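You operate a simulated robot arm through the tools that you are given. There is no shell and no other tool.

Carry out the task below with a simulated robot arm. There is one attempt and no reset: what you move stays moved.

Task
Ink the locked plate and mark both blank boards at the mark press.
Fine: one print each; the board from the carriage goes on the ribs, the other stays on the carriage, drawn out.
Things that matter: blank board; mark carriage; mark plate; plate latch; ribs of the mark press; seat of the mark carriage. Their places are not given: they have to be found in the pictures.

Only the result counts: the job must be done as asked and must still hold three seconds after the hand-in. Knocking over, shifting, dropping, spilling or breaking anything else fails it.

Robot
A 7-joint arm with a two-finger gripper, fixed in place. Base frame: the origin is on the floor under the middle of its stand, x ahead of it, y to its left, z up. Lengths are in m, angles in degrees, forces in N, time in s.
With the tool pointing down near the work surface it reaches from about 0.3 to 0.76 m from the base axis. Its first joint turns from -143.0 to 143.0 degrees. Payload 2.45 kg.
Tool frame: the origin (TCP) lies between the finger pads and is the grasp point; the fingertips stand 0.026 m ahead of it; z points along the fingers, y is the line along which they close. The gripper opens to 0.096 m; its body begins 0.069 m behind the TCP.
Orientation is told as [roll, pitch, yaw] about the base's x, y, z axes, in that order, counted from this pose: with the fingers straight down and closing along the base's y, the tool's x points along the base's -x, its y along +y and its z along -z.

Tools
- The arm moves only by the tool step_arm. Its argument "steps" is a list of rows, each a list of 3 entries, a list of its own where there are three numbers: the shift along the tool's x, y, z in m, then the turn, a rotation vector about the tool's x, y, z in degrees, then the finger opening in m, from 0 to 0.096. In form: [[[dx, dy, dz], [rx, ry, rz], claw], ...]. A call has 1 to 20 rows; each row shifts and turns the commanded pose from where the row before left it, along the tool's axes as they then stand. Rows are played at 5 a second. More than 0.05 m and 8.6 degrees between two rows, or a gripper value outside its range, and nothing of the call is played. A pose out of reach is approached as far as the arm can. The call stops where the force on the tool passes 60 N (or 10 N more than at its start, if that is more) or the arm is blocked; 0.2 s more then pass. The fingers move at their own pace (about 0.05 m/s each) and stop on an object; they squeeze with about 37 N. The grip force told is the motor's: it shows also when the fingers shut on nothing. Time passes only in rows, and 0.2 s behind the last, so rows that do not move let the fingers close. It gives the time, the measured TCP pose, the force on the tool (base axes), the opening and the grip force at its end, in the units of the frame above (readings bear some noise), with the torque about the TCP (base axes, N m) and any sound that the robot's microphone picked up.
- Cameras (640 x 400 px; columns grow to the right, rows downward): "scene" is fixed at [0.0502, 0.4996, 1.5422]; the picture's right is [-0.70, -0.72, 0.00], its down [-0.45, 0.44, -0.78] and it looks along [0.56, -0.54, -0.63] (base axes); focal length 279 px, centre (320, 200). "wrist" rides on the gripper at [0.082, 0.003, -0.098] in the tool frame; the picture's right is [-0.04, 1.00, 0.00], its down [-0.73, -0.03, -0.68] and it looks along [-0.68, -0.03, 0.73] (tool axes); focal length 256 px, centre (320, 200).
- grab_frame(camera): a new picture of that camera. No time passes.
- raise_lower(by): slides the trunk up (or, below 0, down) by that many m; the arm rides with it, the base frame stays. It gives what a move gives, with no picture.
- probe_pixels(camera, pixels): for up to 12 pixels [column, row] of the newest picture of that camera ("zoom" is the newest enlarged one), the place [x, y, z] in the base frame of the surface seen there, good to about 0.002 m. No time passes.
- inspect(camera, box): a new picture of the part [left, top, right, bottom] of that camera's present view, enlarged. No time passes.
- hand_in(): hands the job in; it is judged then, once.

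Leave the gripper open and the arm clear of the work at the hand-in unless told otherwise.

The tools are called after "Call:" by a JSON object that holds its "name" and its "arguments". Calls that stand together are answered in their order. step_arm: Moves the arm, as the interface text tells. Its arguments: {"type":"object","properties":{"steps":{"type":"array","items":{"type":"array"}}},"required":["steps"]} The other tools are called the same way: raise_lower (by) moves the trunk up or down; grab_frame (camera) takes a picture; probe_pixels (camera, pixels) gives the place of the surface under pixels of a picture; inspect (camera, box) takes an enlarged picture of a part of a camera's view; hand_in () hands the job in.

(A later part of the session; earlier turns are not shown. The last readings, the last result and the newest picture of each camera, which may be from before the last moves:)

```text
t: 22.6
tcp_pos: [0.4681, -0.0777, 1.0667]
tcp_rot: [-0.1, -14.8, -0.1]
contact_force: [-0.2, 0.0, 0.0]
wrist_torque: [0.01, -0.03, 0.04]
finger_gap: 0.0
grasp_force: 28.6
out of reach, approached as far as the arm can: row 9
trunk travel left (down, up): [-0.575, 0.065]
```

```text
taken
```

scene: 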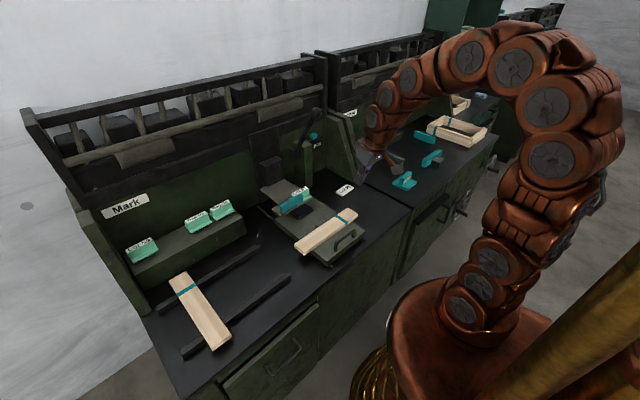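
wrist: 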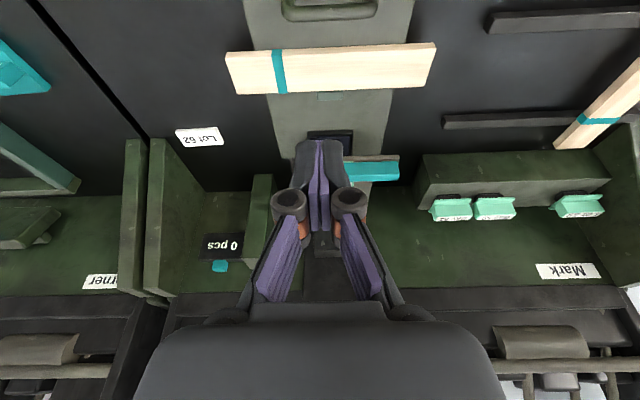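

Row 9 hit the arm's near limit (TCP now (0.468, -0.078, 1.067)). At this trunk height the low near region is out of reach, so I lower the trunk by 0.2 m; the fingertips then stay above the handle (z≈0.84 vs 0.808).

Call:
{"name": "raise_lower", "arguments": {"by": -0.2}}

Call:
{"name": "grab_frame", "arguments": {"camera": "wrist"}}

Call:
{"name": "grab_frame", "arguments": {"camera": "scene"}}

```text
t: 24.8
tcp_pos: [0.4688, -0.078, 0.8666]
tcp_rot: [0.0, -14.8, -0.1]
contact_force: [0.8, 0.7, 0.2]
wrist_torque: [0.0, -0.03, 0.01]
finger_gap: 0.0002
grasp_force: 28.4
trunk travel left (down, up): [-0.375, 0.265]
```

```text
taken
```

wrist: 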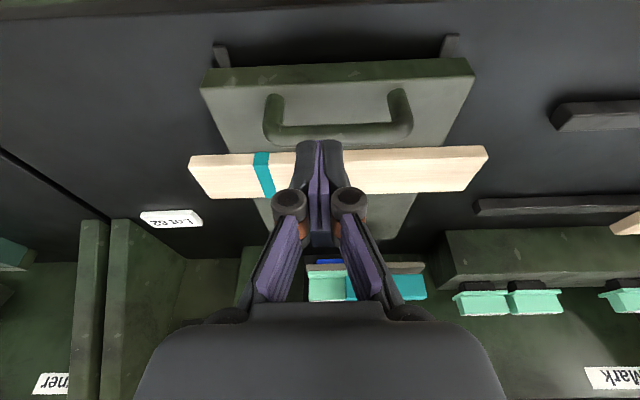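

```text
taken
```

scene: 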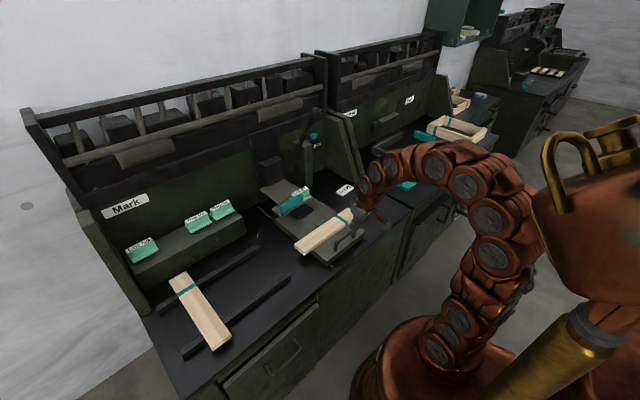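

There's a blue spot at (330,264) in the wrist view under the plate — perhaps ink on the plate face. I zoom in, and probe the handle and carriage.

Call:
{"name": "inspect", "arguments": {"camera": "wrist", "box": [290, 240, 440, 320]}}

Call:
{"name": "probe_pixels", "arguments": {"camera": "wrist", "pixels": [[280, 130], [370, 130], [400, 128], [275, 110], [398, 100], [330, 72], [230, 75], [200, 162], [485, 155], [470, 185], [345, 230], [330, 300]]}}

```text
4.27 times, centred on (365, 280) of wrist
```

zoom: 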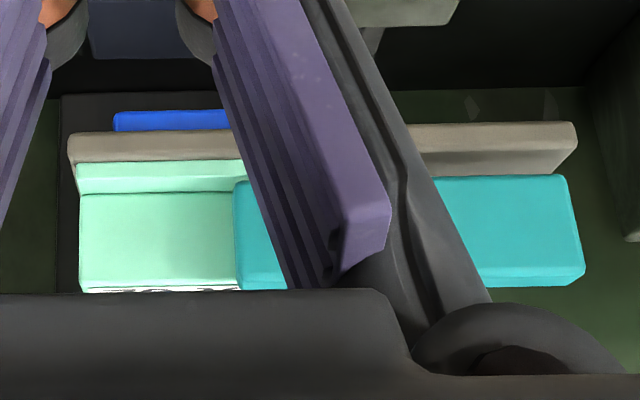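

```text
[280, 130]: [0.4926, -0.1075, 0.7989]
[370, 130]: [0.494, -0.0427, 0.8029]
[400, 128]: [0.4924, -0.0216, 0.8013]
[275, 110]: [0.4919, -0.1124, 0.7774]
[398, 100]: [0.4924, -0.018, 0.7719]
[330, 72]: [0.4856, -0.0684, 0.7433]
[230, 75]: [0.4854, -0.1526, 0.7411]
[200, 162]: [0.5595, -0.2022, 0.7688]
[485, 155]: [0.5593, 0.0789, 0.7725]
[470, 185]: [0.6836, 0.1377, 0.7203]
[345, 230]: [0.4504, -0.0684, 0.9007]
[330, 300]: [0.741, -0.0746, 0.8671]
```

The plate's type face under the head is now bright blue, so it is inked. Next I raise the hand 0.1 m and back a bit, then lower the trunk further so the arm has room to work at handle height.

Call:
{"name": "step_arm", "arguments": {"steps": [[[-0.004, 0.0043, -0.0334], [0, 0, 0], 0], [[-0.004, 0.0043, -0.0334], [0, 0, 0], 0], [[-0.004, 0.0043, -0.0334], [0, 0, 0], 0]]}}

Call:
{"name": "raise_lower", "arguments": {"by": -0.14}}

Call:
{"name": "grab_frame", "arguments": {"camera": "wrist"}}

Call:
{"name": "grab_frame", "arguments": {"camera": "scene"}}

```text
t: 25.6
tcp_pos: [0.4547, -0.0652, 0.9665]
tcp_rot: [-0.1, -14.8, -0.1]
contact_force: [0.1, 1.2, -0.2]
wrist_torque: [-0.01, 0.0, 0.0]
finger_gap: 0.0
grasp_force: 28.8
trunk travel left (down, up): [-0.375, 0.265]
```

```text
t: 27.2
tcp_pos: [0.4552, -0.0658, 0.8266]
tcp_rot: [0.0, -14.8, -0.1]
contact_force: [0.6, 0.5, -0.6]
wrist_torque: [-0.01, -0.01, 0.04]
finger_gap: 0.0
grasp_force: 28.6
trunk travel left (down, up): [-0.235, 0.405]
```

```text
taken
```

wrist: 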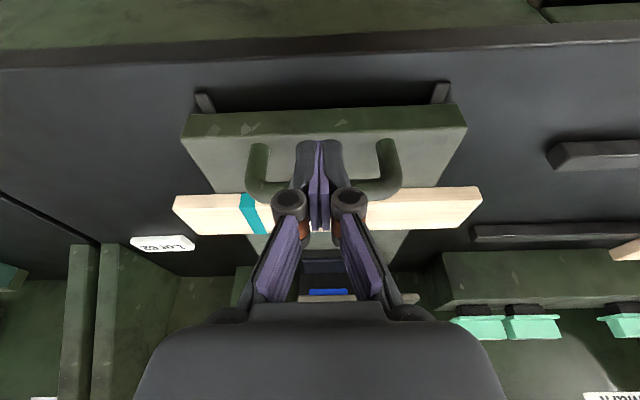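

```text
taken
```

scene: 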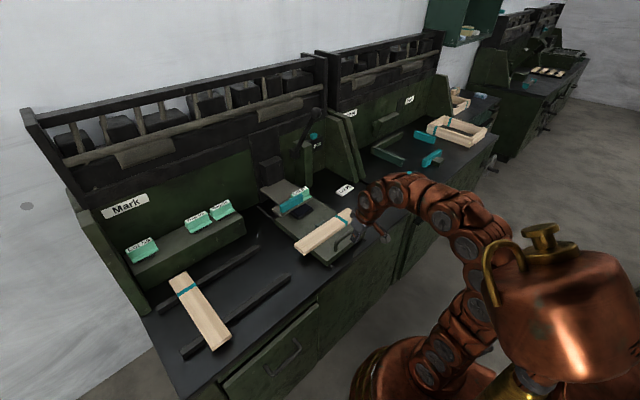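

The hand is in front of the handle. I descend to z≈0.80 and push forward until the fingers touch the handle, then begin to push the carriage in.

Call:
{"name": "step_arm", "arguments": {"steps": [[[0.0034, 0, 0.0131], [0, 0, 0], 0], [[0.0034, 0, 0.0131], [0, 0, 0], 0], [[-0.0097, 0, 0.0026], [0, 0, 0], 0], [[-0.0097, 0, 0.0026], [0, 0, 0], 0], [[-0.0097, 0, 0.0026], [0, 0, 0], 0]]}}

Call:
{"name": "grab_frame", "arguments": {"camera": "wrist"}}

```text
t: 28.4
tcp_pos: [0.4859, -0.0664, 0.7989]
tcp_rot: [0.1, -14.9, -0.1]
contact_force: [-0.2, 0.3, -0.3]
wrist_torque: [0.01, 0.03, -0.01]
finger_gap: 0.0001
grasp_force: 28.6
trunk travel left (down, up): [-0.235, 0.405]
```

```text
taken
```

wrist: 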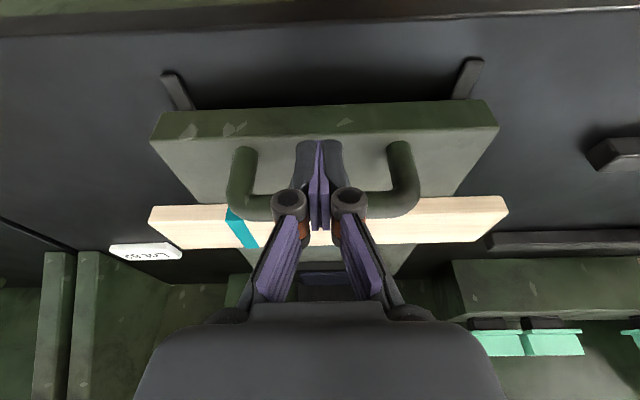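

No force yet. I keep pushing forward in 1 cm rows and check.

Call:
{"name": "step_arm", "arguments": {"steps": [[[-0.0097, 0, 0.0026], [0, 0, 0], 0], [[-0.0097, 0, 0.0026], [0, 0, 0], 0], [[-0.0097, 0, 0.0026], [0, 0, 0], 0], [[-0.0097, 0, 0.0026], [0, 0, 0], 0]]}}

Call:
{"name": "grab_frame", "arguments": {"camera": "scene"}}

Call:
{"name": "inspect", "arguments": {"camera": "scene", "box": [260, 170, 400, 280]}}

```text
t: 29.4
tcp_pos: [0.5242, -0.0653, 0.8]
tcp_rot: [0.0, -14.9, -0.1]
contact_force: [-0.4, -0.7, 0.8]
wrist_torque: [0.04, 0.0, 0.01]
finger_gap: 0.0
grasp_force: 28.7
trunk travel left (down, up): [-0.235, 0.405]
```

```text
taken
```

scene: 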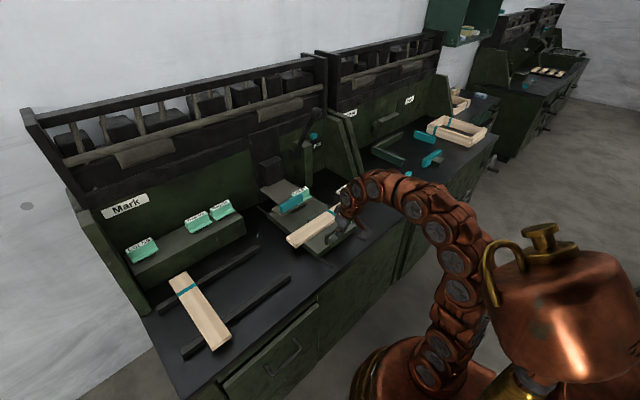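

```text
3.64 times, centred on (330, 225) of scene
```

zoom: 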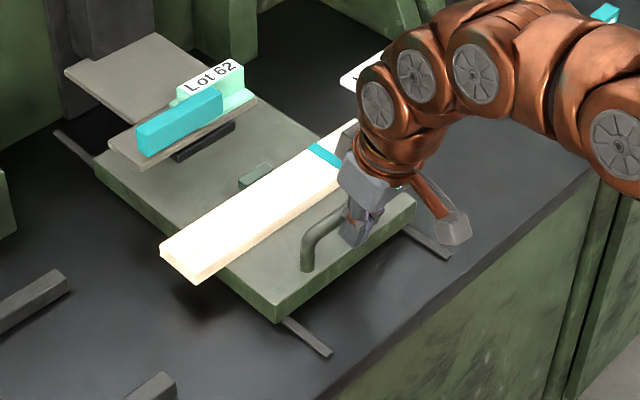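

The carriage slides in easily with the board riding along. I probe the present positions.

Call:
{"name": "probe_pixels", "arguments": {"camera": "zoom", "pixels": [[165, 250], [200, 280], [250, 180], [280, 310], [310, 230], [180, 145], [120, 150]]}}

Call:
{"name": "grab_frame", "arguments": {"camera": "wrist"}}

```text
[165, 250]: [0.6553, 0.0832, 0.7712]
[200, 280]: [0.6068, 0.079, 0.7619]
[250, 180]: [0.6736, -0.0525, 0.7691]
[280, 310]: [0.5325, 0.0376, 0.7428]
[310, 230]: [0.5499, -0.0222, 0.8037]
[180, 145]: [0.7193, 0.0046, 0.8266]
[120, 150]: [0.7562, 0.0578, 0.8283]
```

```text
taken
```

wrist: 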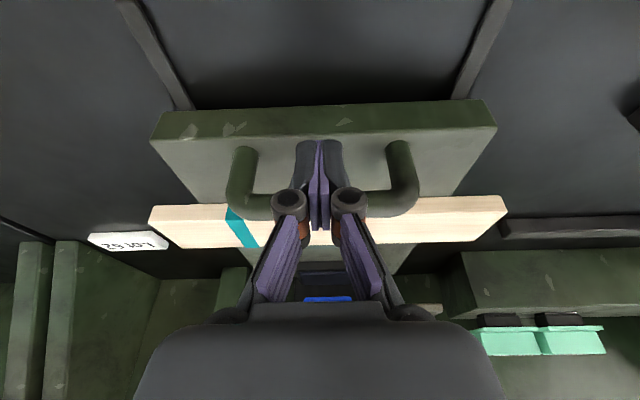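

The carriage has moved in by ~0.047 m. I continue pushing 0.09 m, with the force watch active.

Call:
{"name": "step_arm", "arguments": {"steps": [[[-0.0097, 0, 0.0026], [0, 0, 0], 0], [[-0.0097, 0, 0.0026], [0, 0, 0], 0], [[-0.0097, 0, 0.0026], [0, 0, 0], 0], [[-0.0097, 0, 0.0026], [0, 0, 0], 0], [[-0.0097, 0, 0.0026], [0, 0, 0], 0], [[-0.0097, 0, 0.0026], [0, 0, 0], 0], [[-0.0097, 0, 0.0026], [0, 0, 0], 0], [[-0.0097, 0, 0.0026], [0, 0, 0], 0], [[-0.0097, 0, 0.0026], [0, 0, 0], 0]]}}

Call:
{"name": "grab_frame", "arguments": {"camera": "wrist"}}

Call:
{"name": "inspect", "arguments": {"camera": "scene", "box": [230, 150, 370, 260]}}

```text
t: 31.4
tcp_pos: [0.615, -0.0643, 0.7986]
tcp_rot: [0.0, -14.7, -0.2]
contact_force: [-0.3, 1.0, 0.9]
wrist_torque: [0.02, 0.03, -0.04]
finger_gap: 0.0
grasp_force: 28.5
trunk travel left (down, up): [-0.235, 0.405]
```

```text
taken
```

wrist: 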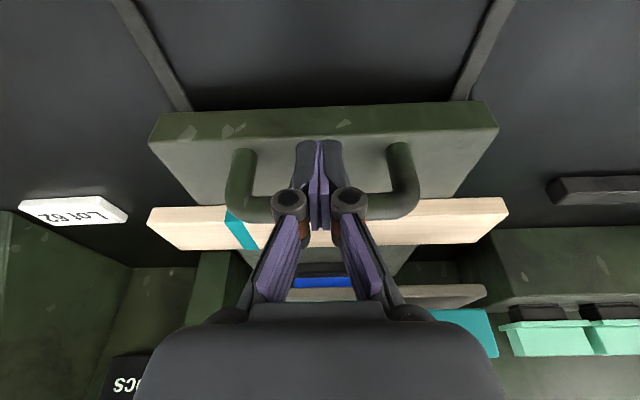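

```text
3.64 times, centred on (300, 205) of scene
```

zoom: 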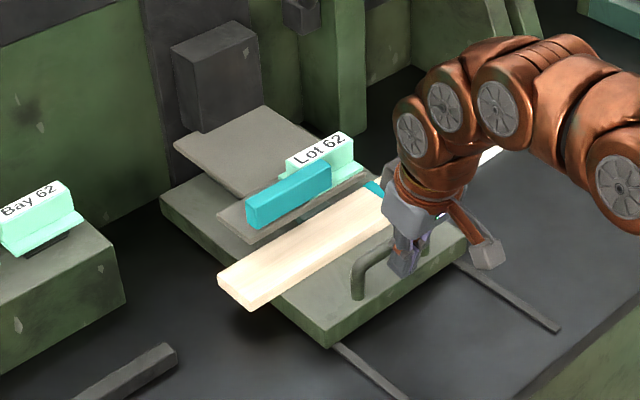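

I probe the blue type face and the board's edge to see how far remains.

Call:
{"name": "probe_pixels", "arguments": {"camera": "wrist", "pixels": [[310, 283], [300, 280], [315, 274], [440, 232], [180, 240], [430, 210], [450, 290], [450, 297], [320, 288]]}}

Call:
{"name": "inspect", "arguments": {"camera": "wrist", "box": [240, 220, 500, 340]}}

```text
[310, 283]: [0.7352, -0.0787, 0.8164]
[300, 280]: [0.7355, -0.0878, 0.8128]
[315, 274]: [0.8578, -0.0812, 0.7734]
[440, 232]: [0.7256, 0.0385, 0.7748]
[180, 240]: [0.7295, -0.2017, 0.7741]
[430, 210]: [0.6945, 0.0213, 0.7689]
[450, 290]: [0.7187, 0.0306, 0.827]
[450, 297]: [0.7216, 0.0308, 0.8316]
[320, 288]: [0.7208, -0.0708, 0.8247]
```

```text
2.46 times, centred on (370, 280) of wrist
```

zoom: 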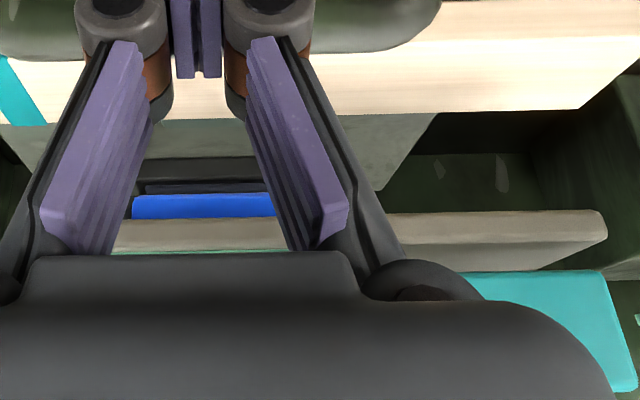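

The type face front is at x≈0.7355; the board centre is now ≈0.725. I keep pushing in 8 mm rows until an end stop is felt.

Call:
{"name": "step_arm", "arguments": {"steps": [[[-0.0078, 0, 0.002], [0, 0, 0], 0], [[-0.0078, 0, 0.002], [0, 0, 0], 0], [[-0.0078, 0, 0.002], [0, 0, 0], 0]]}}

Call:
{"name": "grab_frame", "arguments": {"camera": "wrist"}}

Call:
{"name": "inspect", "arguments": {"camera": "scene", "box": [230, 150, 370, 260]}}

```text
t: 32.2
tcp_pos: [0.6394, -0.0657, 0.7987]
tcp_rot: [-0.1, -14.9, -0.1]
contact_force: [-0.2, -0.1, 0.4]
wrist_torque: [-0.01, 0.01, -0.04]
finger_gap: 0.0
grasp_force: 28.7
trunk travel left (down, up): [-0.235, 0.405]
```

```text
taken
```

wrist: 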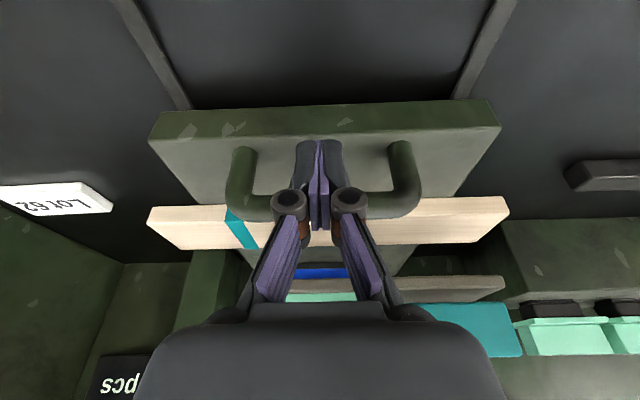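

```text
3.64 times, centred on (300, 205) of scene
```

zoom: 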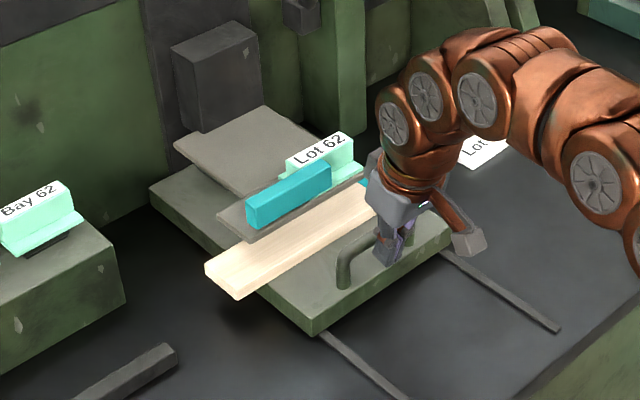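

Travel ≈0.162 m, no stop felt yet. I push 3 further rows of 5 mm and watch.

Call:
{"name": "step_arm", "arguments": {"steps": [[[-0.0048, 0, 0.0013], [0, 0, 0], 0], [[-0.0048, 0, 0.0013], [0, 0, 0], 0], [[-0.0048, 0, 0.0013], [0, 0, 0], 0]]}}

Call:
{"name": "inspect", "arguments": {"camera": "scene", "box": [230, 150, 370, 260]}}

Call:
{"name": "probe_pixels", "arguments": {"camera": "zoom", "pixels": [[210, 262], [235, 290], [315, 320], [340, 250], [250, 275], [165, 190]]}}

```text
t: 32.8
tcp_pos: [0.6399, -0.0659, 0.796]
tcp_rot: [0.1, -13.6, -0.1]
contact_force: [-16.9, -0.7, -2.5]
wrist_torque: [0.15, 0.07, 0.05]
finger_gap: 0.0061
grasp_force: 28.1
trunk travel left (down, up): [-0.235, 0.405]
stopped in row 2: the force on the tool passed its limit at 70 N (the readings are from after the stop); the commanded pose is now the measured one
```

```text
3.64 times, centred on (300, 205) of scene
```

zoom: 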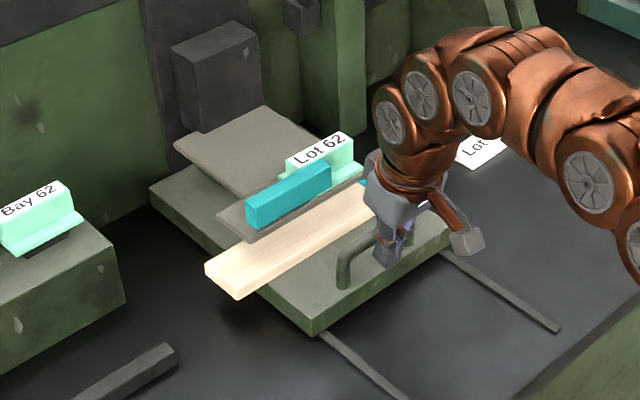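

```text
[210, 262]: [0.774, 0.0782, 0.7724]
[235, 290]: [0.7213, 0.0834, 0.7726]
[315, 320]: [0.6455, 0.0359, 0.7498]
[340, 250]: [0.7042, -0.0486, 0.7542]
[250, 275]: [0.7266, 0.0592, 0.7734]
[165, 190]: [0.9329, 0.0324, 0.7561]
```

The end stop is reached: the board is now at x 0.721–0.776 under the plate. I back off from the handle, lift, then raise the trunk again for the lever.

Call:
{"name": "step_arm", "arguments": {"steps": [[[0.0146, 0, -0.0035], [0, 0, 0], 0], [[0.0146, 0, -0.0035], [0, 0, 0], 0], [[0.0027, 0, -0.0315], [0, 0, 0], 0], [[0.0027, 0, -0.0315], [0, 0, 0], 0], [[0.0027, 0, -0.0315], [0, 0, 0], 0], [[0.0027, 0, -0.0315], [0, 0, 0], 0], [[0.0027, 0, -0.0315], [0, 0, 0], 0]]}}

Call:
{"name": "raise_lower", "arguments": {"by": 0.34}}

Call:
{"name": "grab_frame", "arguments": {"camera": "wrist"}}

Call:
{"name": "grab_frame", "arguments": {"camera": "scene"}}

```text
t: 34.4
tcp_pos: [0.5606, -0.0663, 0.9475]
tcp_rot: [0.1, -13.9, 0.0]
contact_force: [-0.4, 0.7, 0.0]
wrist_torque: [0.01, -0.02, 0.0]
finger_gap: 0.0
grasp_force: 28.4
trunk travel left (down, up): [-0.235, 0.405]
```

```text
t: 37.7
tcp_pos: [0.5612, -0.0644, 1.2858]
tcp_rot: [0.1, -14.1, 0.0]
contact_force: [-0.5, -0.7, -0.5]
wrist_torque: [-0.02, -0.02, -0.04]
finger_gap: 0.0
grasp_force: 28.0
trunk travel left (down, up): [-0.575, 0.065]
```

```text
taken
```

wrist: 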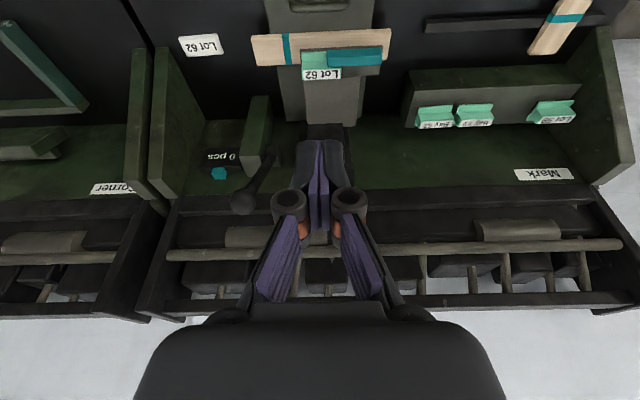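

```text
taken
```

scene: 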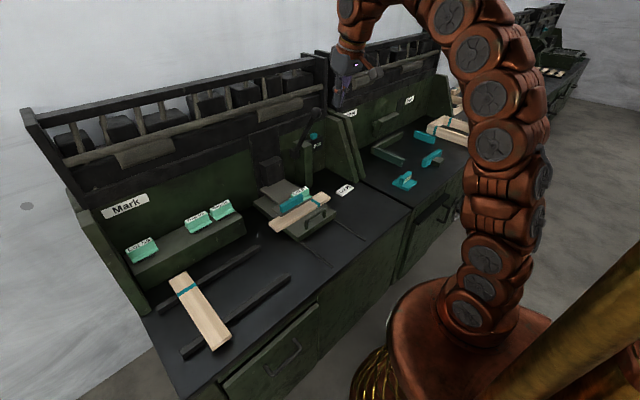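

The board lies under the plate. I rotate to a 40° tilt, open the fingers and go to the lever pre-approach point.

Call:
{"name": "step_arm", "arguments": {"steps": [[[0, 0, 0], [0, -6.5, 0], 0.04], [[0, 0, 0], [0, -6.5, 0], 0.08], [[0, 0, 0], [0, -6.5, 0], 0.08], [[0, 0, 0], [0, -6.5, 0], 0.08], [[-0.01367, -0.02143, 0.02542], [0, 0, 0], 0.08], [[-0.01367, -0.02143, 0.02542], [0, 0, 0], 0.08], [[-0.01367, -0.02143, 0.02542], [0, 0, 0], 0.08], [[-0.01367, -0.02143, 0.02542], [0, 0, 0], 0.08], [[-0.01367, -0.02143, 0.02542], [0, 0, 0], 0.08], [[-0.01367, -0.02143, 0.02542], [0, 0, 0], 0.08]]}}

Call:
{"name": "grab_frame", "arguments": {"camera": "wrist"}}

```text
t: 39.9
tcp_pos: [0.7222, -0.1942, 1.2238]
tcp_rot: [0.0, -40.0, -0.1]
contact_force: [-0.5, 0.7, 0.5]
wrist_torque: [-0.02, -0.04, 0.01]
finger_gap: 0.08
grasp_force: 0.0
trunk travel left (down, up): [-0.575, 0.065]
```

```text
taken
```

wrist: 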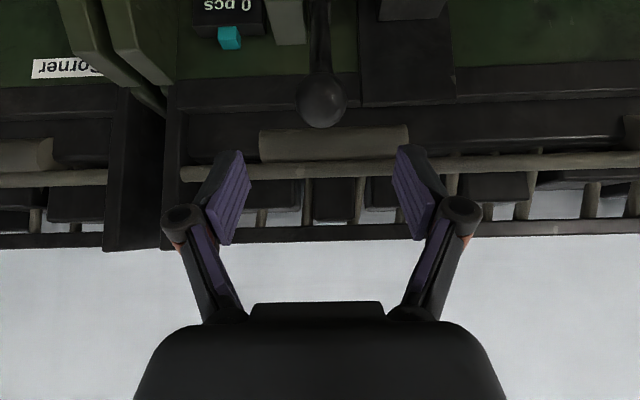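

At the pre-approach point. I advance onto the ball and grip it.

Call:
{"name": "step_arm", "arguments": {"steps": [[[0.0002, 0.0002, 0.0257], [0, 0, 0], 0.08], [[0.0002, 0.0002, 0.0257], [0, 0, 0], 0.08], [[0.0002, 0.0002, 0.0257], [0, 0, 0], 0.08], [[0.0002, 0.0002, 0.0257], [0, 0, 0], 0.08], [[0, 0, 0], [0, 0, 0], 0.03], [[0, 0, 0], [0, 0, 0], 0.03], [[0, 0, 0], [0, 0, 0], 0.03], [[0, 0, 0], [0, 0, 0], 0.03]]}}

```text
t: 41.7
tcp_pos: [0.787, -0.1932, 1.1431]
tcp_rot: [0.1, -40.1, -0.4]
contact_force: [2.2, -6.9, 1.2]
wrist_torque: [-0.11, -0.4, -0.07]
finger_gap: 0.0404
grasp_force: 44.7
trunk travel left (down, up): [-0.575, 0.065]
```

The ball is gripped. I pull the lever along the same arc down to about 71°, without yet pressing the board.

Call:
{"name": "step_arm", "arguments": {"steps": [[[0.01126, -0.0002, -0.0014], [0, 0, 0], 0.03], [[0.01126, -0.0002, -0.0014], [0, 0, 0], 0.03], [[0.0113, -0.0002, -0.0004], [0, 0, 0], 0.03], [[0.0113, -0.0002, -0.0004], [0, 0, 0], 0.03], [[0.01138, 0, 0.00057], [0, 0, 0], 0.03], [[0.01138, 0, 0.00057], [0, 0, 0], 0.03], [[0.01122, 0, 0.00162], [0, 0, 0], 0.03], [[0.01122, 0, 0.00162], [0, 0, 0], 0.03], [[0.01102, 0, 0.00263], [0, 0, 0], 0.03], [[0.01102, 0, 0.00263], [0, 0, 0], 0.03], [[0.01077, 0, 0.00356], [0, 0, 0], 0.03], [[0.01077, 0, 0.00356], [0, 0, 0], 0.03], [[0.01036, 0, 0.00449], [0, 0, 0], 0.03], [[0.01036, 0, 0.00449], [0, 0, 0], 0.03], [[0.00996, 0, 0.00541], [0, 0, 0], 0.03], [[0.00996, 0, 0.00541], [0, 0, 0], 0.03]]}}

Call:
{"name": "inspect", "arguments": {"camera": "scene", "box": [250, 150, 350, 240]}}

```text
t: 45.1
tcp_pos: [0.6733, -0.193, 1.0049]
tcp_rot: [0.0, -39.9, -0.2]
contact_force: [4.9, 4.5, 4.0]
wrist_torque: [0.1, -1.08, -0.02]
finger_gap: 0.0403
grasp_force: 44.8
trunk travel left (down, up): [-0.575, 0.065]
```

```text
4.44 times, centred on (300, 195) of scene
```

zoom: 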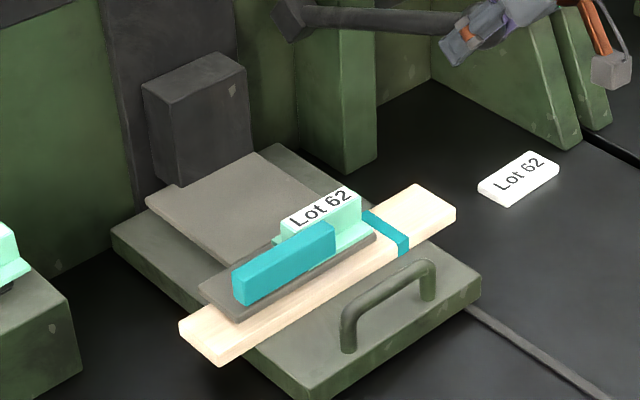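

The plate hovers above the board. I continue the last degrees and press onto the board in one motion.

Call:
{"name": "step_arm", "arguments": {"steps": [[[0.00947, 0, 0.00622], [0, 0, 0], 0.03], [[0.00947, 0, 0.00622], [0, 0, 0], 0.03], [[0.0085, 0, 0.0073], [0, 0, 0], 0.03], [[0.0082, 0, 0.0075], [0, 0, 0], 0.03], [[0.0032, 0, 0.0038], [0, 0, 0], 0.03], [[0.0032, 0, 0.0038], [0, 0, 0], 0.03]]}}

Call:
{"name": "inspect", "arguments": {"camera": "scene", "box": [250, 150, 350, 240]}}

Call:
{"name": "grab_frame", "arguments": {"camera": "wrist"}}

```text
t: 46.5
tcp_pos: [0.6623, -0.1925, 0.954]
tcp_rot: [0.1, -40.0, -0.3]
contact_force: [-29.3, 3.9, 15.9]
wrist_torque: [0.02, -0.61, 0.05]
finger_gap: 0.0399
grasp_force: 44.9
trunk travel left (down, up): [-0.575, 0.065]
```

```text
4.44 times, centred on (300, 195) of scene
```

zoom: 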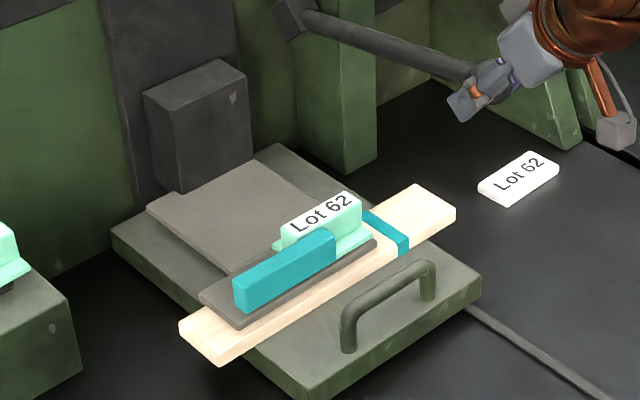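

```text
taken
```

wrist: 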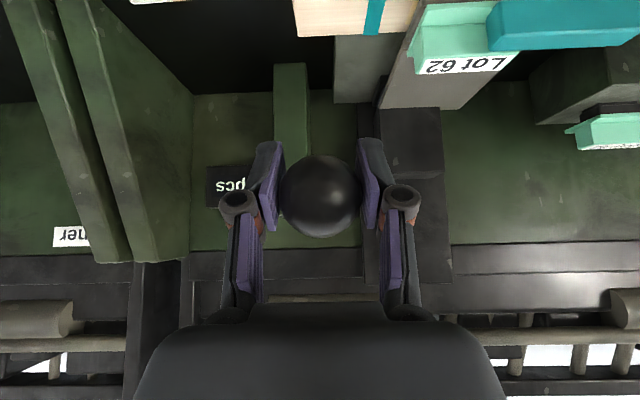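

The head is down on the board (16 N down, some radial load in x). I press a little more, correcting x by −2 mm.

Call:
{"name": "step_arm", "arguments": {"steps": [[[0.0034, 0, 0.0024], [0, 0, 0], 0.03], [[0.0034, 0, 0.0024], [0, 0, 0], 0.03]]}}

Call:
{"name": "inspect", "arguments": {"camera": "scene", "box": [260, 180, 340, 230]}}

Call:
{"name": "probe_pixels", "arguments": {"camera": "zoom", "pixels": [[150, 120], [200, 150], [120, 330], [250, 290]]}}

```text
t: 47.1
tcp_pos: [0.6623, -0.1932, 0.9471]
tcp_rot: [0.0, -40.3, -0.1]
contact_force: [-9.8, 7.1, 32.5]
wrist_torque: [0.01, -0.48, 0.06]
finger_gap: 0.0401
grasp_force: 45.1
trunk travel left (down, up): [-0.575, 0.065]
```

```text
8.00 times, centred on (300, 205) of scene
```

zoom: 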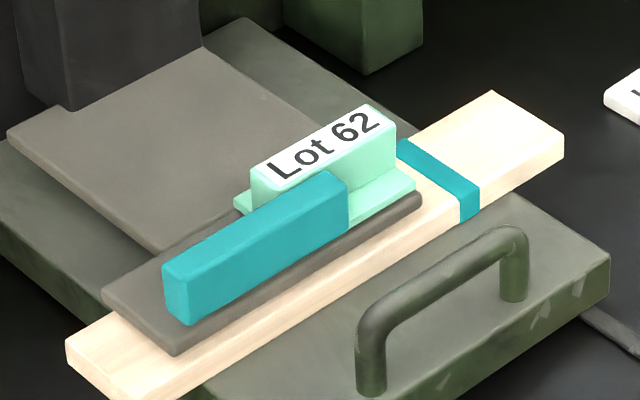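

```text
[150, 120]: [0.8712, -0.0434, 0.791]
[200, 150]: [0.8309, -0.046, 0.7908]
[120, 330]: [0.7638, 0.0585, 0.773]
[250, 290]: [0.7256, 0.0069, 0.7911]
```

Pressed with ~32 N and head at its contact height. Now I lift the lever in one motion.

Call:
{"name": "step_arm", "arguments": {"steps": [[[-0.0062, 0, -0.0066], [0, 0, 0], 0.03], [[-0.0062, 0, -0.0066], [0, 0, 0], 0.03], [[-0.00838, 0, -0.00739], [0, 0, 0], 0.03], [[-0.00838, 0, -0.00739], [0, 0, 0], 0.03], [[-0.00948, 0, -0.0062], [0, 0, 0], 0.03], [[-0.00948, 0, -0.0062], [0, 0, 0], 0.03], [[-0.00997, 0, -0.0054], [0, 0, 0], 0.03], [[-0.00997, 0, -0.0054], [0, 0, 0], 0.03], [[-0.01037, 0, -0.00448], [0, 0, 0], 0.03], [[-0.01037, 0, -0.00448], [0, 0, 0], 0.03], [[-0.01076, 0, -0.00355], [0, 0, 0], 0.03], [[-0.01076, 0, -0.00355], [0, 0, 0], 0.03]]}}

Call:
{"name": "inspect", "arguments": {"camera": "scene", "box": [250, 120, 350, 220]}}

```text
t: 49.7
tcp_pos: [0.703, -0.1942, 1.0655]
tcp_rot: [0.1, -39.8, -0.1]
contact_force: [-0.9, 3.3, -9.3]
wrist_torque: [-0.11, 1.4, 0.08]
finger_gap: 0.0404
grasp_force: 45.6
trunk travel left (down, up): [-0.575, 0.065]
```

```text
4.00 times, centred on (300, 170) of scene
```

zoom: 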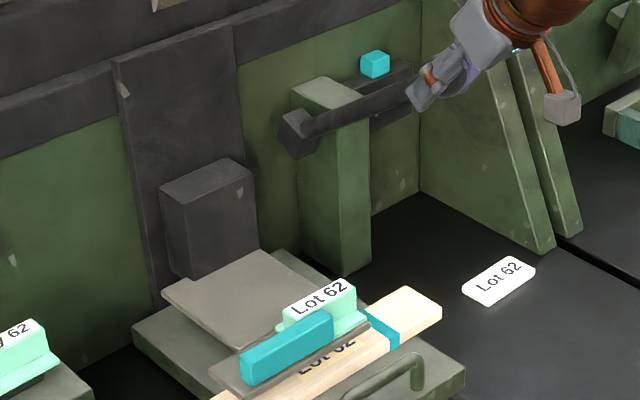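

The print "Lot 62" appears on the board at zoom (325,360). I lift the lever fully and release it.

Call:
{"name": "step_arm", "arguments": {"steps": [[[-0.01103, 0, -0.00262], [0, 0, 0], 0.03], [[-0.01103, 0, -0.00262], [0, 0, 0], 0.03], [[-0.01122, 0, -0.0016], [0, 0, 0], 0.03], [[-0.01122, 0, -0.0016], [0, 0, 0], 0.03], [[-0.01167, 0, -0.0009], [0, 0, 0], 0.03], [[-0.01167, 0, -0.0009], [0, 0, 0], 0.03], [[-0.01158, 0, 0.0006], [0, 0, 0], 0.03], [[-0.01158, 0, 0.0006], [0, 0, 0], 0.03], [[-0.01126, 0, 0.00137], [0, 0, 0], 0.03], [[-0.01126, 0, 0.00137], [0, 0, 0], 0.03], [[0, 0, 0], [0, 0, 0], 0.08], [[0, 0, 0], [0, 0, 0], 0.08], [[0, 0, 0], [0, 0, 0], 0.08], [[0, 0, -0.025], [0, 0, 0], 0.08], [[0, 0, -0.025], [0, 0, 0], 0.08], [[0, 0, -0.025], [0, 0, 0], 0.08], [[0, 0, -0.025], [0, 0, 0], 0.08]]}}

Call:
{"name": "grab_frame", "arguments": {"camera": "wrist"}}

Call:
{"name": "grab_frame", "arguments": {"camera": "scene"}}

Call:
{"name": "inspect", "arguments": {"camera": "scene", "box": [260, 180, 340, 230]}}

```text
t: 53.3
tcp_pos: [0.7207, -0.1945, 1.2226]
tcp_rot: [0.2, -40.1, -0.2]
contact_force: [0.3, 0.2, -0.9]
wrist_torque: [0.0, 0.04, 0.01]
finger_gap: 0.08
grasp_force: 0.0
trunk travel left (down, up): [-0.575, 0.065]
```

```text
taken
```

wrist: 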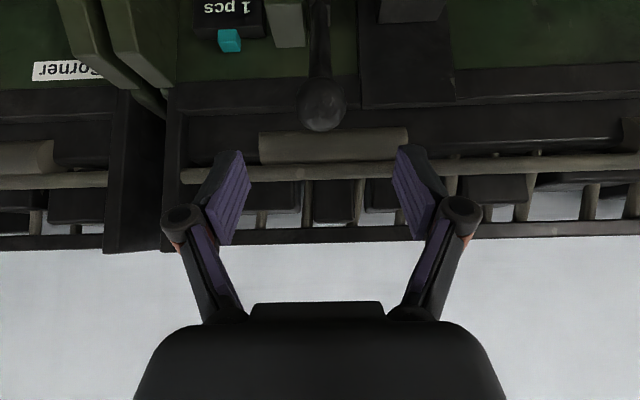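

```text
taken
```

scene: 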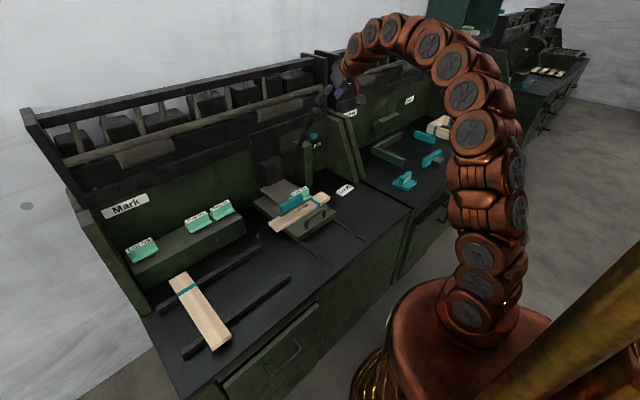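

```text
8.00 times, centred on (300, 205) of scene
```

zoom: 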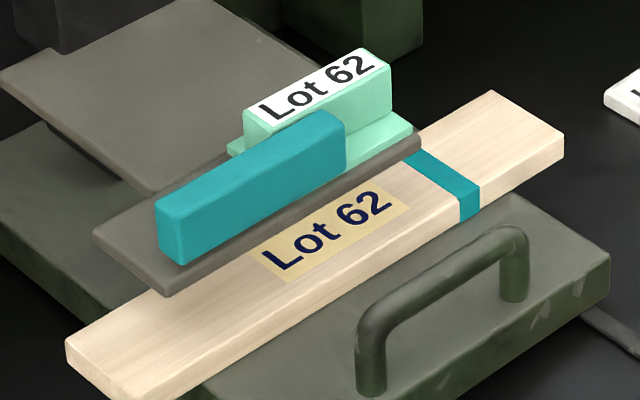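

The counter reads "1 pcs" and the board carries one "Lot 62" print. Next I draw the carriage out: I move to a point above/behind the handle, tilt 30°, shut the fingers, then lower the trunk.

Call:
{"name": "step_arm", "arguments": {"steps": [[[0.0103, 0.0257, -0.015], [0, 0, 0], 0.05], [[0.0103, 0.0257, -0.015], [0, 0, 0], 0.02], [[0.0103, 0.0257, -0.015], [0, 0, 0], 0], [[0.0103, 0.0257, -0.015], [0, 0, 0], 0], [[0.0103, 0.0257, -0.015], [0, 0, 0], 0], [[0, 0, 0], [0, 5.05, 0], 0], [[0, 0, 0], [0, 5.05, 0], 0]]}}

Call:
{"name": "raise_lower", "arguments": {"by": -0.31}}

Call:
{"name": "grab_frame", "arguments": {"camera": "wrist"}}

Call:
{"name": "inspect", "arguments": {"camera": "scene", "box": [230, 140, 370, 250]}}

```text
t: 54.9
tcp_pos: [0.6359, -0.0654, 1.2451]
tcp_rot: [0.1, -29.9, -0.3]
contact_force: [0.1, 0.8, 0.8]
wrist_torque: [-0.01, 0.01, -0.02]
finger_gap: 0.0
grasp_force: 28.1
trunk travel left (down, up): [-0.575, 0.065]
```

```text
t: 58.0
tcp_pos: [0.635, -0.0647, 0.936]
tcp_rot: [0.1, -29.8, -0.3]
contact_force: [-0.7, -0.1, 0.2]
wrist_torque: [-0.02, 0.02, 0.0]
finger_gap: 0.0
grasp_force: 28.2
trunk travel left (down, up): [-0.265, 0.375]
```

```text
taken
```

wrist: 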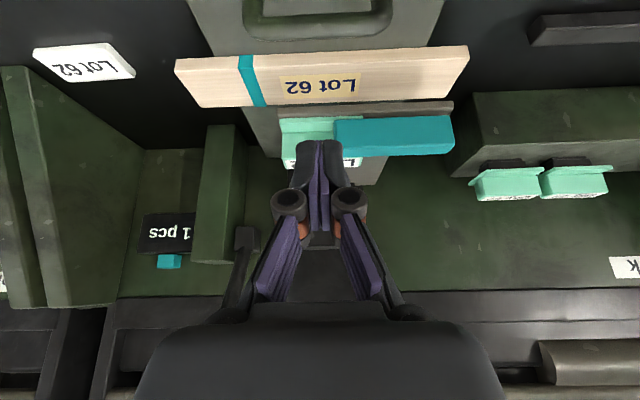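

```text
3.64 times, centred on (300, 195) of scene
```

zoom: 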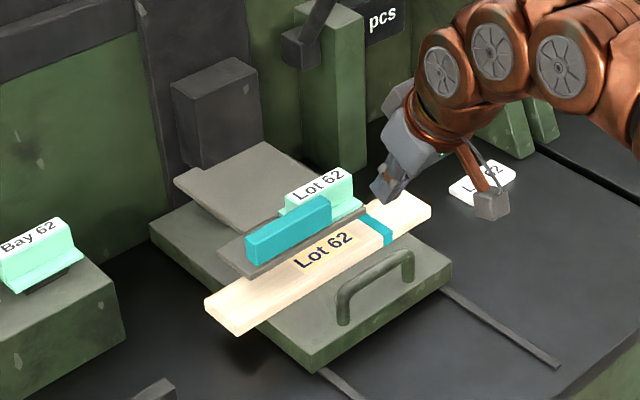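

I probe the handle bar, board front edge and head front edge before inserting the fingers.

Call:
{"name": "probe_pixels", "arguments": {"camera": "wrist", "pixels": [[315, 8], [315, 15], [315, 40], [300, 60], [300, 100], [400, 108], [290, 118], [400, 125], [400, 150], [325, 85], [250, 80]]}}

Call:
{"name": "probe_pixels", "arguments": {"camera": "zoom", "pixels": [[375, 275], [345, 290], [405, 255], [340, 320], [412, 275]]}}

```text
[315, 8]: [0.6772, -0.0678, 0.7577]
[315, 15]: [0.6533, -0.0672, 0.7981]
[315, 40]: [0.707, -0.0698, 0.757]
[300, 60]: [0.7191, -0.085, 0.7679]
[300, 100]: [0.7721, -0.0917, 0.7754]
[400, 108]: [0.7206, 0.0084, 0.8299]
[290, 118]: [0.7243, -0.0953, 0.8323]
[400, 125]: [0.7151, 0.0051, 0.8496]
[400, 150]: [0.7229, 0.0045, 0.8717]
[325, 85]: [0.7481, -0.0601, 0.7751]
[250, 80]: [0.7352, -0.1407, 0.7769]
```

```text
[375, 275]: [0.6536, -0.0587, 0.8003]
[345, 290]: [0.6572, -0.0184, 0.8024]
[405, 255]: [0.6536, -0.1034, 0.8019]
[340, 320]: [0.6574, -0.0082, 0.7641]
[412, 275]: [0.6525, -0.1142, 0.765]
```

Bar back edge ≈0.667, board front edge ≈0.719, head front ≈0.715. I insert the closed fingers along the tilted axis to TCP (0.690, -0.065, 0.812), between the bar and the board.

Call:
{"name": "step_arm", "arguments": {"steps": [[[0.0139, 0, 0], [0, 0, 0], 0], [[0, 0, 0.027], [0, 0, 0], 0], [[0, 0, 0.027], [0, 0, 0], 0], [[0, 0, 0.027], [0, 0, 0], 0], [[0, 0, 0.027], [0, 0, 0], 0], [[0, 0, 0.027], [0, 0, 0], 0]]}}

Call:
{"name": "grab_frame", "arguments": {"camera": "wrist"}}

Call:
{"name": "inspect", "arguments": {"camera": "scene", "box": [260, 170, 360, 250]}}

```text
t: 59.4
tcp_pos: [0.6893, -0.0654, 0.8117]
tcp_rot: [0.1, -29.8, -0.2]
contact_force: [-0.8, -0.2, -0.7]
wrist_torque: [0.0, 0.02, 0.0]
finger_gap: 0.0002
grasp_force: 29.0
trunk travel left (down, up): [-0.265, 0.375]
```

```text
taken
```

wrist: 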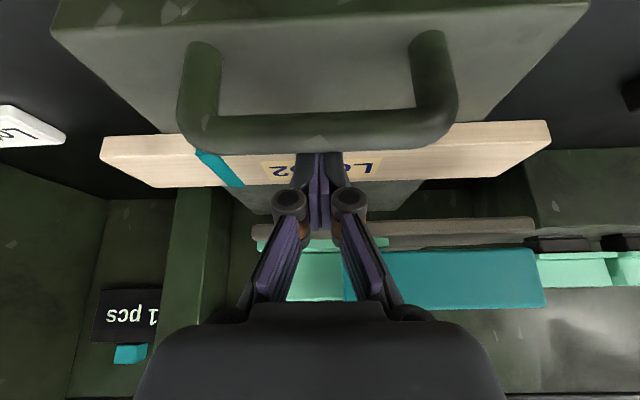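

```text
5.00 times, centred on (310, 210) of scene
```

zoom: 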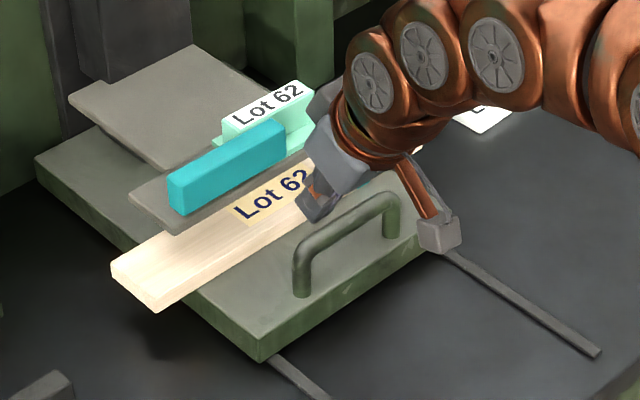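

Clear so far. I lower 1 cm to hook behind the bar, then start pulling towards the robot.

Call:
{"name": "step_arm", "arguments": {"steps": [[[0.005, 0, 0.0087], [0, 0, 0], 0], [[0.00868, 0, -0.00497], [0, 0, 0], 0], [[0.00868, 0, -0.00497], [0, 0, 0], 0], [[0.00868, 0, -0.00497], [0, 0, 0], 0], [[0.00868, 0, -0.00497], [0, 0, 0], 0]]}}

Call:
{"name": "grab_frame", "arguments": {"camera": "wrist"}}

Call:
{"name": "inspect", "arguments": {"camera": "scene", "box": [260, 170, 360, 250]}}

```text
t: 60.6
tcp_pos: [0.6498, -0.0647, 0.8012]
tcp_rot: [0.1, -29.8, -0.2]
contact_force: [0.3, -0.2, -0.2]
wrist_torque: [0.02, 0.01, 0.02]
finger_gap: 0.0002
grasp_force: 29.0
trunk travel left (down, up): [-0.265, 0.375]
```

```text
taken
```

wrist: 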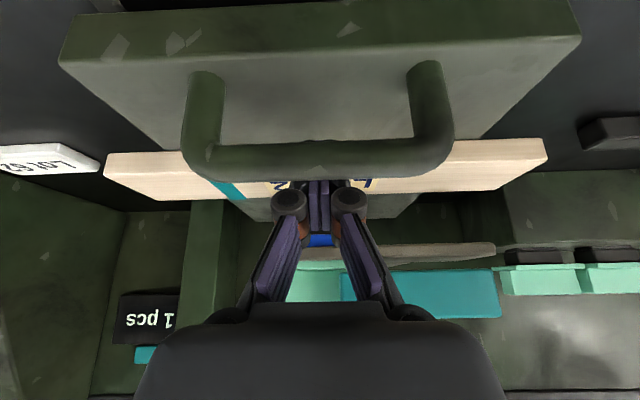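

```text
5.00 times, centred on (310, 210) of scene
```

zoom: 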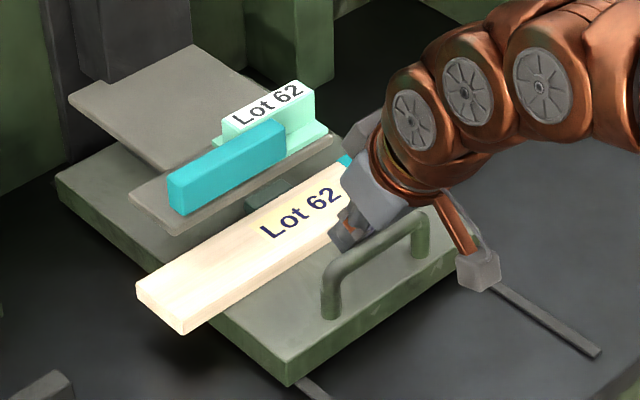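

The carriage follows; the plate face is still blue. I continue to pull 0.11 m.

Call:
{"name": "step_arm", "arguments": {"steps": [[[0.00868, 0, -0.00497], [0, 0, 0], 0], [[0.00868, 0, -0.00497], [0, 0, 0], 0], [[0.00868, 0, -0.00497], [0, 0, 0], 0], [[0.00868, 0, -0.00497], [0, 0, 0], 0], [[0.00868, 0, -0.00497], [0, 0, 0], 0], [[0.00868, 0, -0.00497], [0, 0, 0], 0], [[0.00868, 0, -0.00497], [0, 0, 0], 0], [[0.00868, 0, -0.00497], [0, 0, 0], 0], [[0.00868, 0, -0.00497], [0, 0, 0], 0], [[0.00868, 0, -0.00497], [0, 0, 0], 0], [[0.00868, 0, -0.00497], [0, 0, 0], 0]]}}

Call:
{"name": "grab_frame", "arguments": {"camera": "wrist"}}

Call:
{"name": "inspect", "arguments": {"camera": "scene", "box": [260, 170, 400, 280]}}

```text
t: 63.0
tcp_pos: [0.5396, -0.064, 0.8008]
tcp_rot: [0.1, -29.8, -0.2]
contact_force: [-0.1, 0.4, 0.5]
wrist_torque: [-0.02, 0.01, -0.01]
finger_gap: 0.0001
grasp_force: 28.6
trunk travel left (down, up): [-0.265, 0.375]
```

```text
taken
```

wrist: 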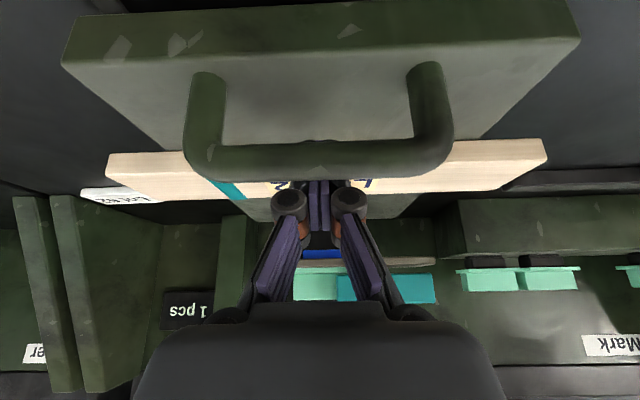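

```text
3.64 times, centred on (330, 225) of scene
```

zoom: 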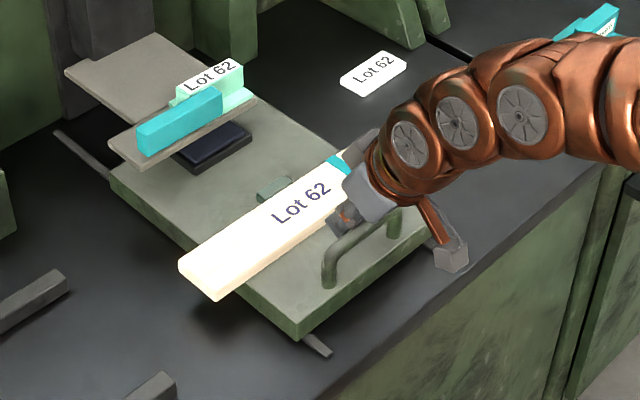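

Nearly out. I pull further in 5 mm rows until the outer stop is felt.

Call:
{"name": "step_arm", "arguments": {"steps": [[[0.00434, 0, -0.0025], [0, 0, 0], 0], [[0.00434, 0, -0.0025], [0, 0, 0], 0], [[0.00434, 0, -0.0025], [0, 0, 0], 0], [[0.00434, 0, -0.0025], [0, 0, 0], 0], [[0.00434, 0, -0.0025], [0, 0, 0], 0]]}}

Call:
{"name": "inspect", "arguments": {"camera": "scene", "box": [260, 170, 400, 280]}}

Call:
{"name": "probe_pixels", "arguments": {"camera": "zoom", "pixels": [[190, 270], [215, 300], [310, 340], [280, 195], [220, 150]]}}

```text
t: 64.2
tcp_pos: [0.5192, -0.0654, 0.804]
tcp_rot: [0.0, -30.6, -0.2]
contact_force: [59.4, 2.6, 11.9]
wrist_torque: [0.01, 0.07, -0.03]
finger_gap: 0.0062
grasp_force: 28.3
trunk travel left (down, up): [-0.265, 0.375]
```

```text
3.64 times, centred on (330, 225) of scene
```

zoom: 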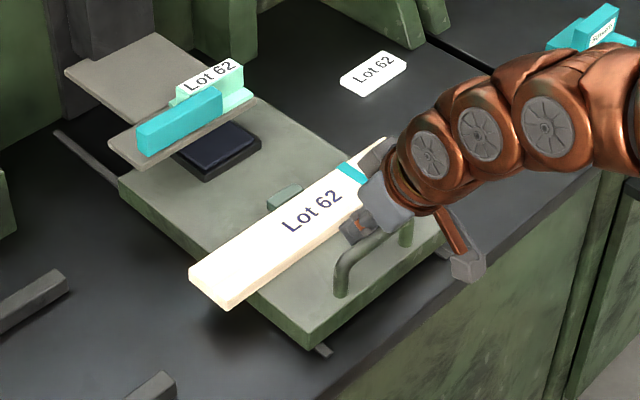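

```text
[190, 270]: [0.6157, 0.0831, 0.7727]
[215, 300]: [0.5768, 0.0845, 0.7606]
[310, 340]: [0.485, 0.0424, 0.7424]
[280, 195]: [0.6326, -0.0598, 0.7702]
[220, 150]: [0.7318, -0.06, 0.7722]
```

The carriage is drawn out to its outer stop (front 0.485, same as at start). I check the ink colour on the plate face from the wrist camera before backing away.

Call:
{"name": "inspect", "arguments": {"camera": "wrist", "box": [240, 220, 460, 320]}}

Call:
{"name": "step_arm", "arguments": {"steps": [[[-0.0052, 0, 0.003], [0, 0, 0], 0], [[-0.0052, 0, 0.003], [0, 0, 0], 0], [[0, 0, -0.03], [0, 0, 0], 0], [[0, 0, -0.03], [0, 0, 0], 0], [[0, 0, -0.03], [0, 0, 0], 0]]}}

Call:
{"name": "grab_frame", "arguments": {"camera": "wrist"}}

Call:
{"name": "grab_frame", "arguments": {"camera": "scene"}}

```text
2.91 times, centred on (350, 270) of wrist
```

zoom: 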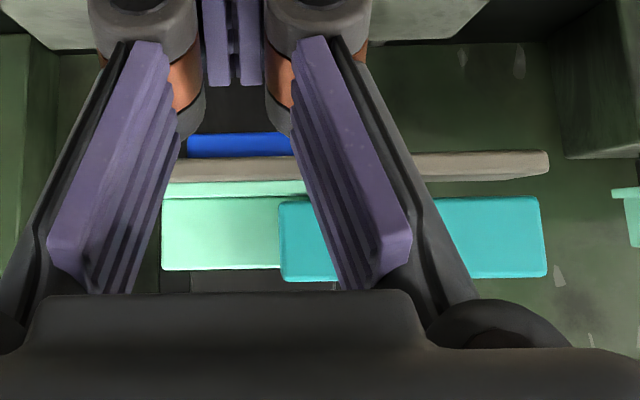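

```text
t: 65.4
tcp_pos: [0.4838, -0.0649, 0.8796]
tcp_rot: [0.1, -29.7, -0.2]
contact_force: [-0.7, 0.4, 0.2]
wrist_torque: [0.0, 0.03, 0.02]
finger_gap: 0.0002
grasp_force: 28.5
trunk travel left (down, up): [-0.265, 0.375]
```

```text
taken
```

wrist: 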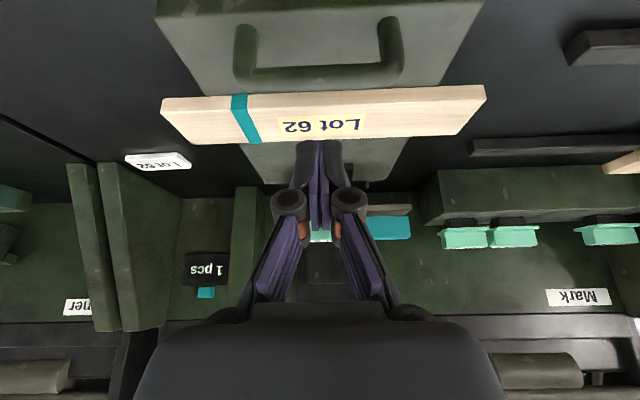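

```text
taken
```

scene: 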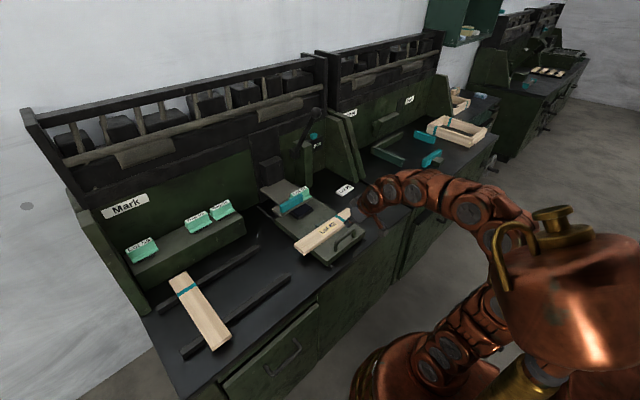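

Clear of the handle. Next I lift, level the tool, go above board A's grip point (0.588, -0.025) beside the stop, and yaw the gripper by −90° so the fingers close along x.

Call:
{"name": "step_arm", "arguments": {"steps": [[[-0.0219, 0, -0.0182], [0, 0, 0], 0], [[-0.0219, 0, -0.0182], [0, 0, 0], 0.03], [[-0.0219, 0, -0.0182], [0, 0, 0], 0.05], [[0, 0, 0], [0, 7.43, 0], 0.07], [[0, 0, 0], [0, 7.43, 0], 0.07], [[0, 0, 0], [0, 7.43, 0], 0.07], [[0, 0, 0], [0, 7.43, 0], 0.07], [[-0.037, 0.02, 0], [0, 0, 0], 0.07], [[-0.037, 0.02, 0], [0, 0, 0], 0.07], [[0, 0, 0], [0, 0, 8.18], 0.07], [[0, 0, 0], [0, 0, 8.18], 0.07], [[0, 0, 0], [0, 0, 8.18], 0.07], [[0, 0, 0], [0, 0, 8.18], 0.07], [[0, 0, 0], [0, 0, 8.18], 0.07], [[0, 0, 0], [0, 0, 8.18], 0.07], [[0, 0, 0], [0, 0, 8.18], 0.07], [[0, 0, 0], [0, 0, 8.18], 0.07], [[0, 0, 0], [0, 0, 8.18], 0.07], [[0, 0, 0], [0, 0, 8.18], 0.07], [[0, 0, 0], [0, 0, 8.18], 0.07]]}}

Call:
{"name": "grab_frame", "arguments": {"camera": "wrist"}}

Call:
{"name": "grab_frame", "arguments": {"camera": "scene"}}

```text
t: 69.6
tcp_pos: [0.541, -0.0497, 0.9425]
tcp_rot: [0.2, 0.1, -90.1]
contact_force: [0.8, 0.0, 0.3]
wrist_torque: [0.01, -0.02, -0.02]
finger_gap: 0.0699
grasp_force: 0.1
out of reach, approached as far as the arm can: row 8, 9
trunk travel left (down, up): [-0.265, 0.375]
```

```text
taken
```

wrist: 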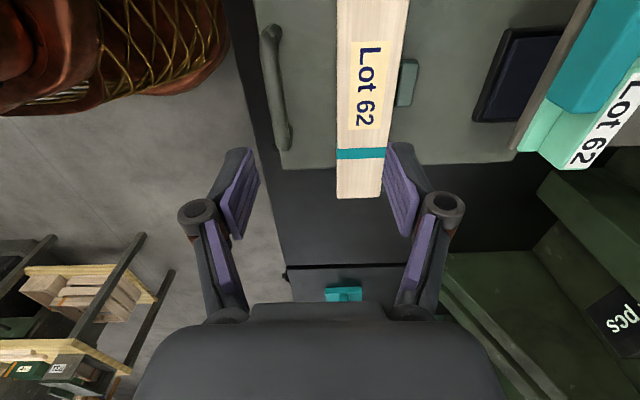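

```text
taken
```

scene: 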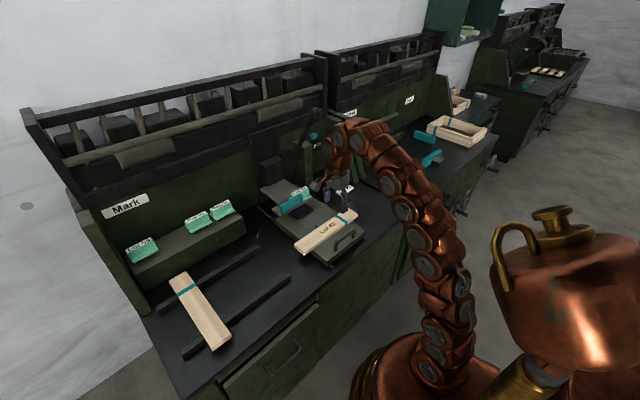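

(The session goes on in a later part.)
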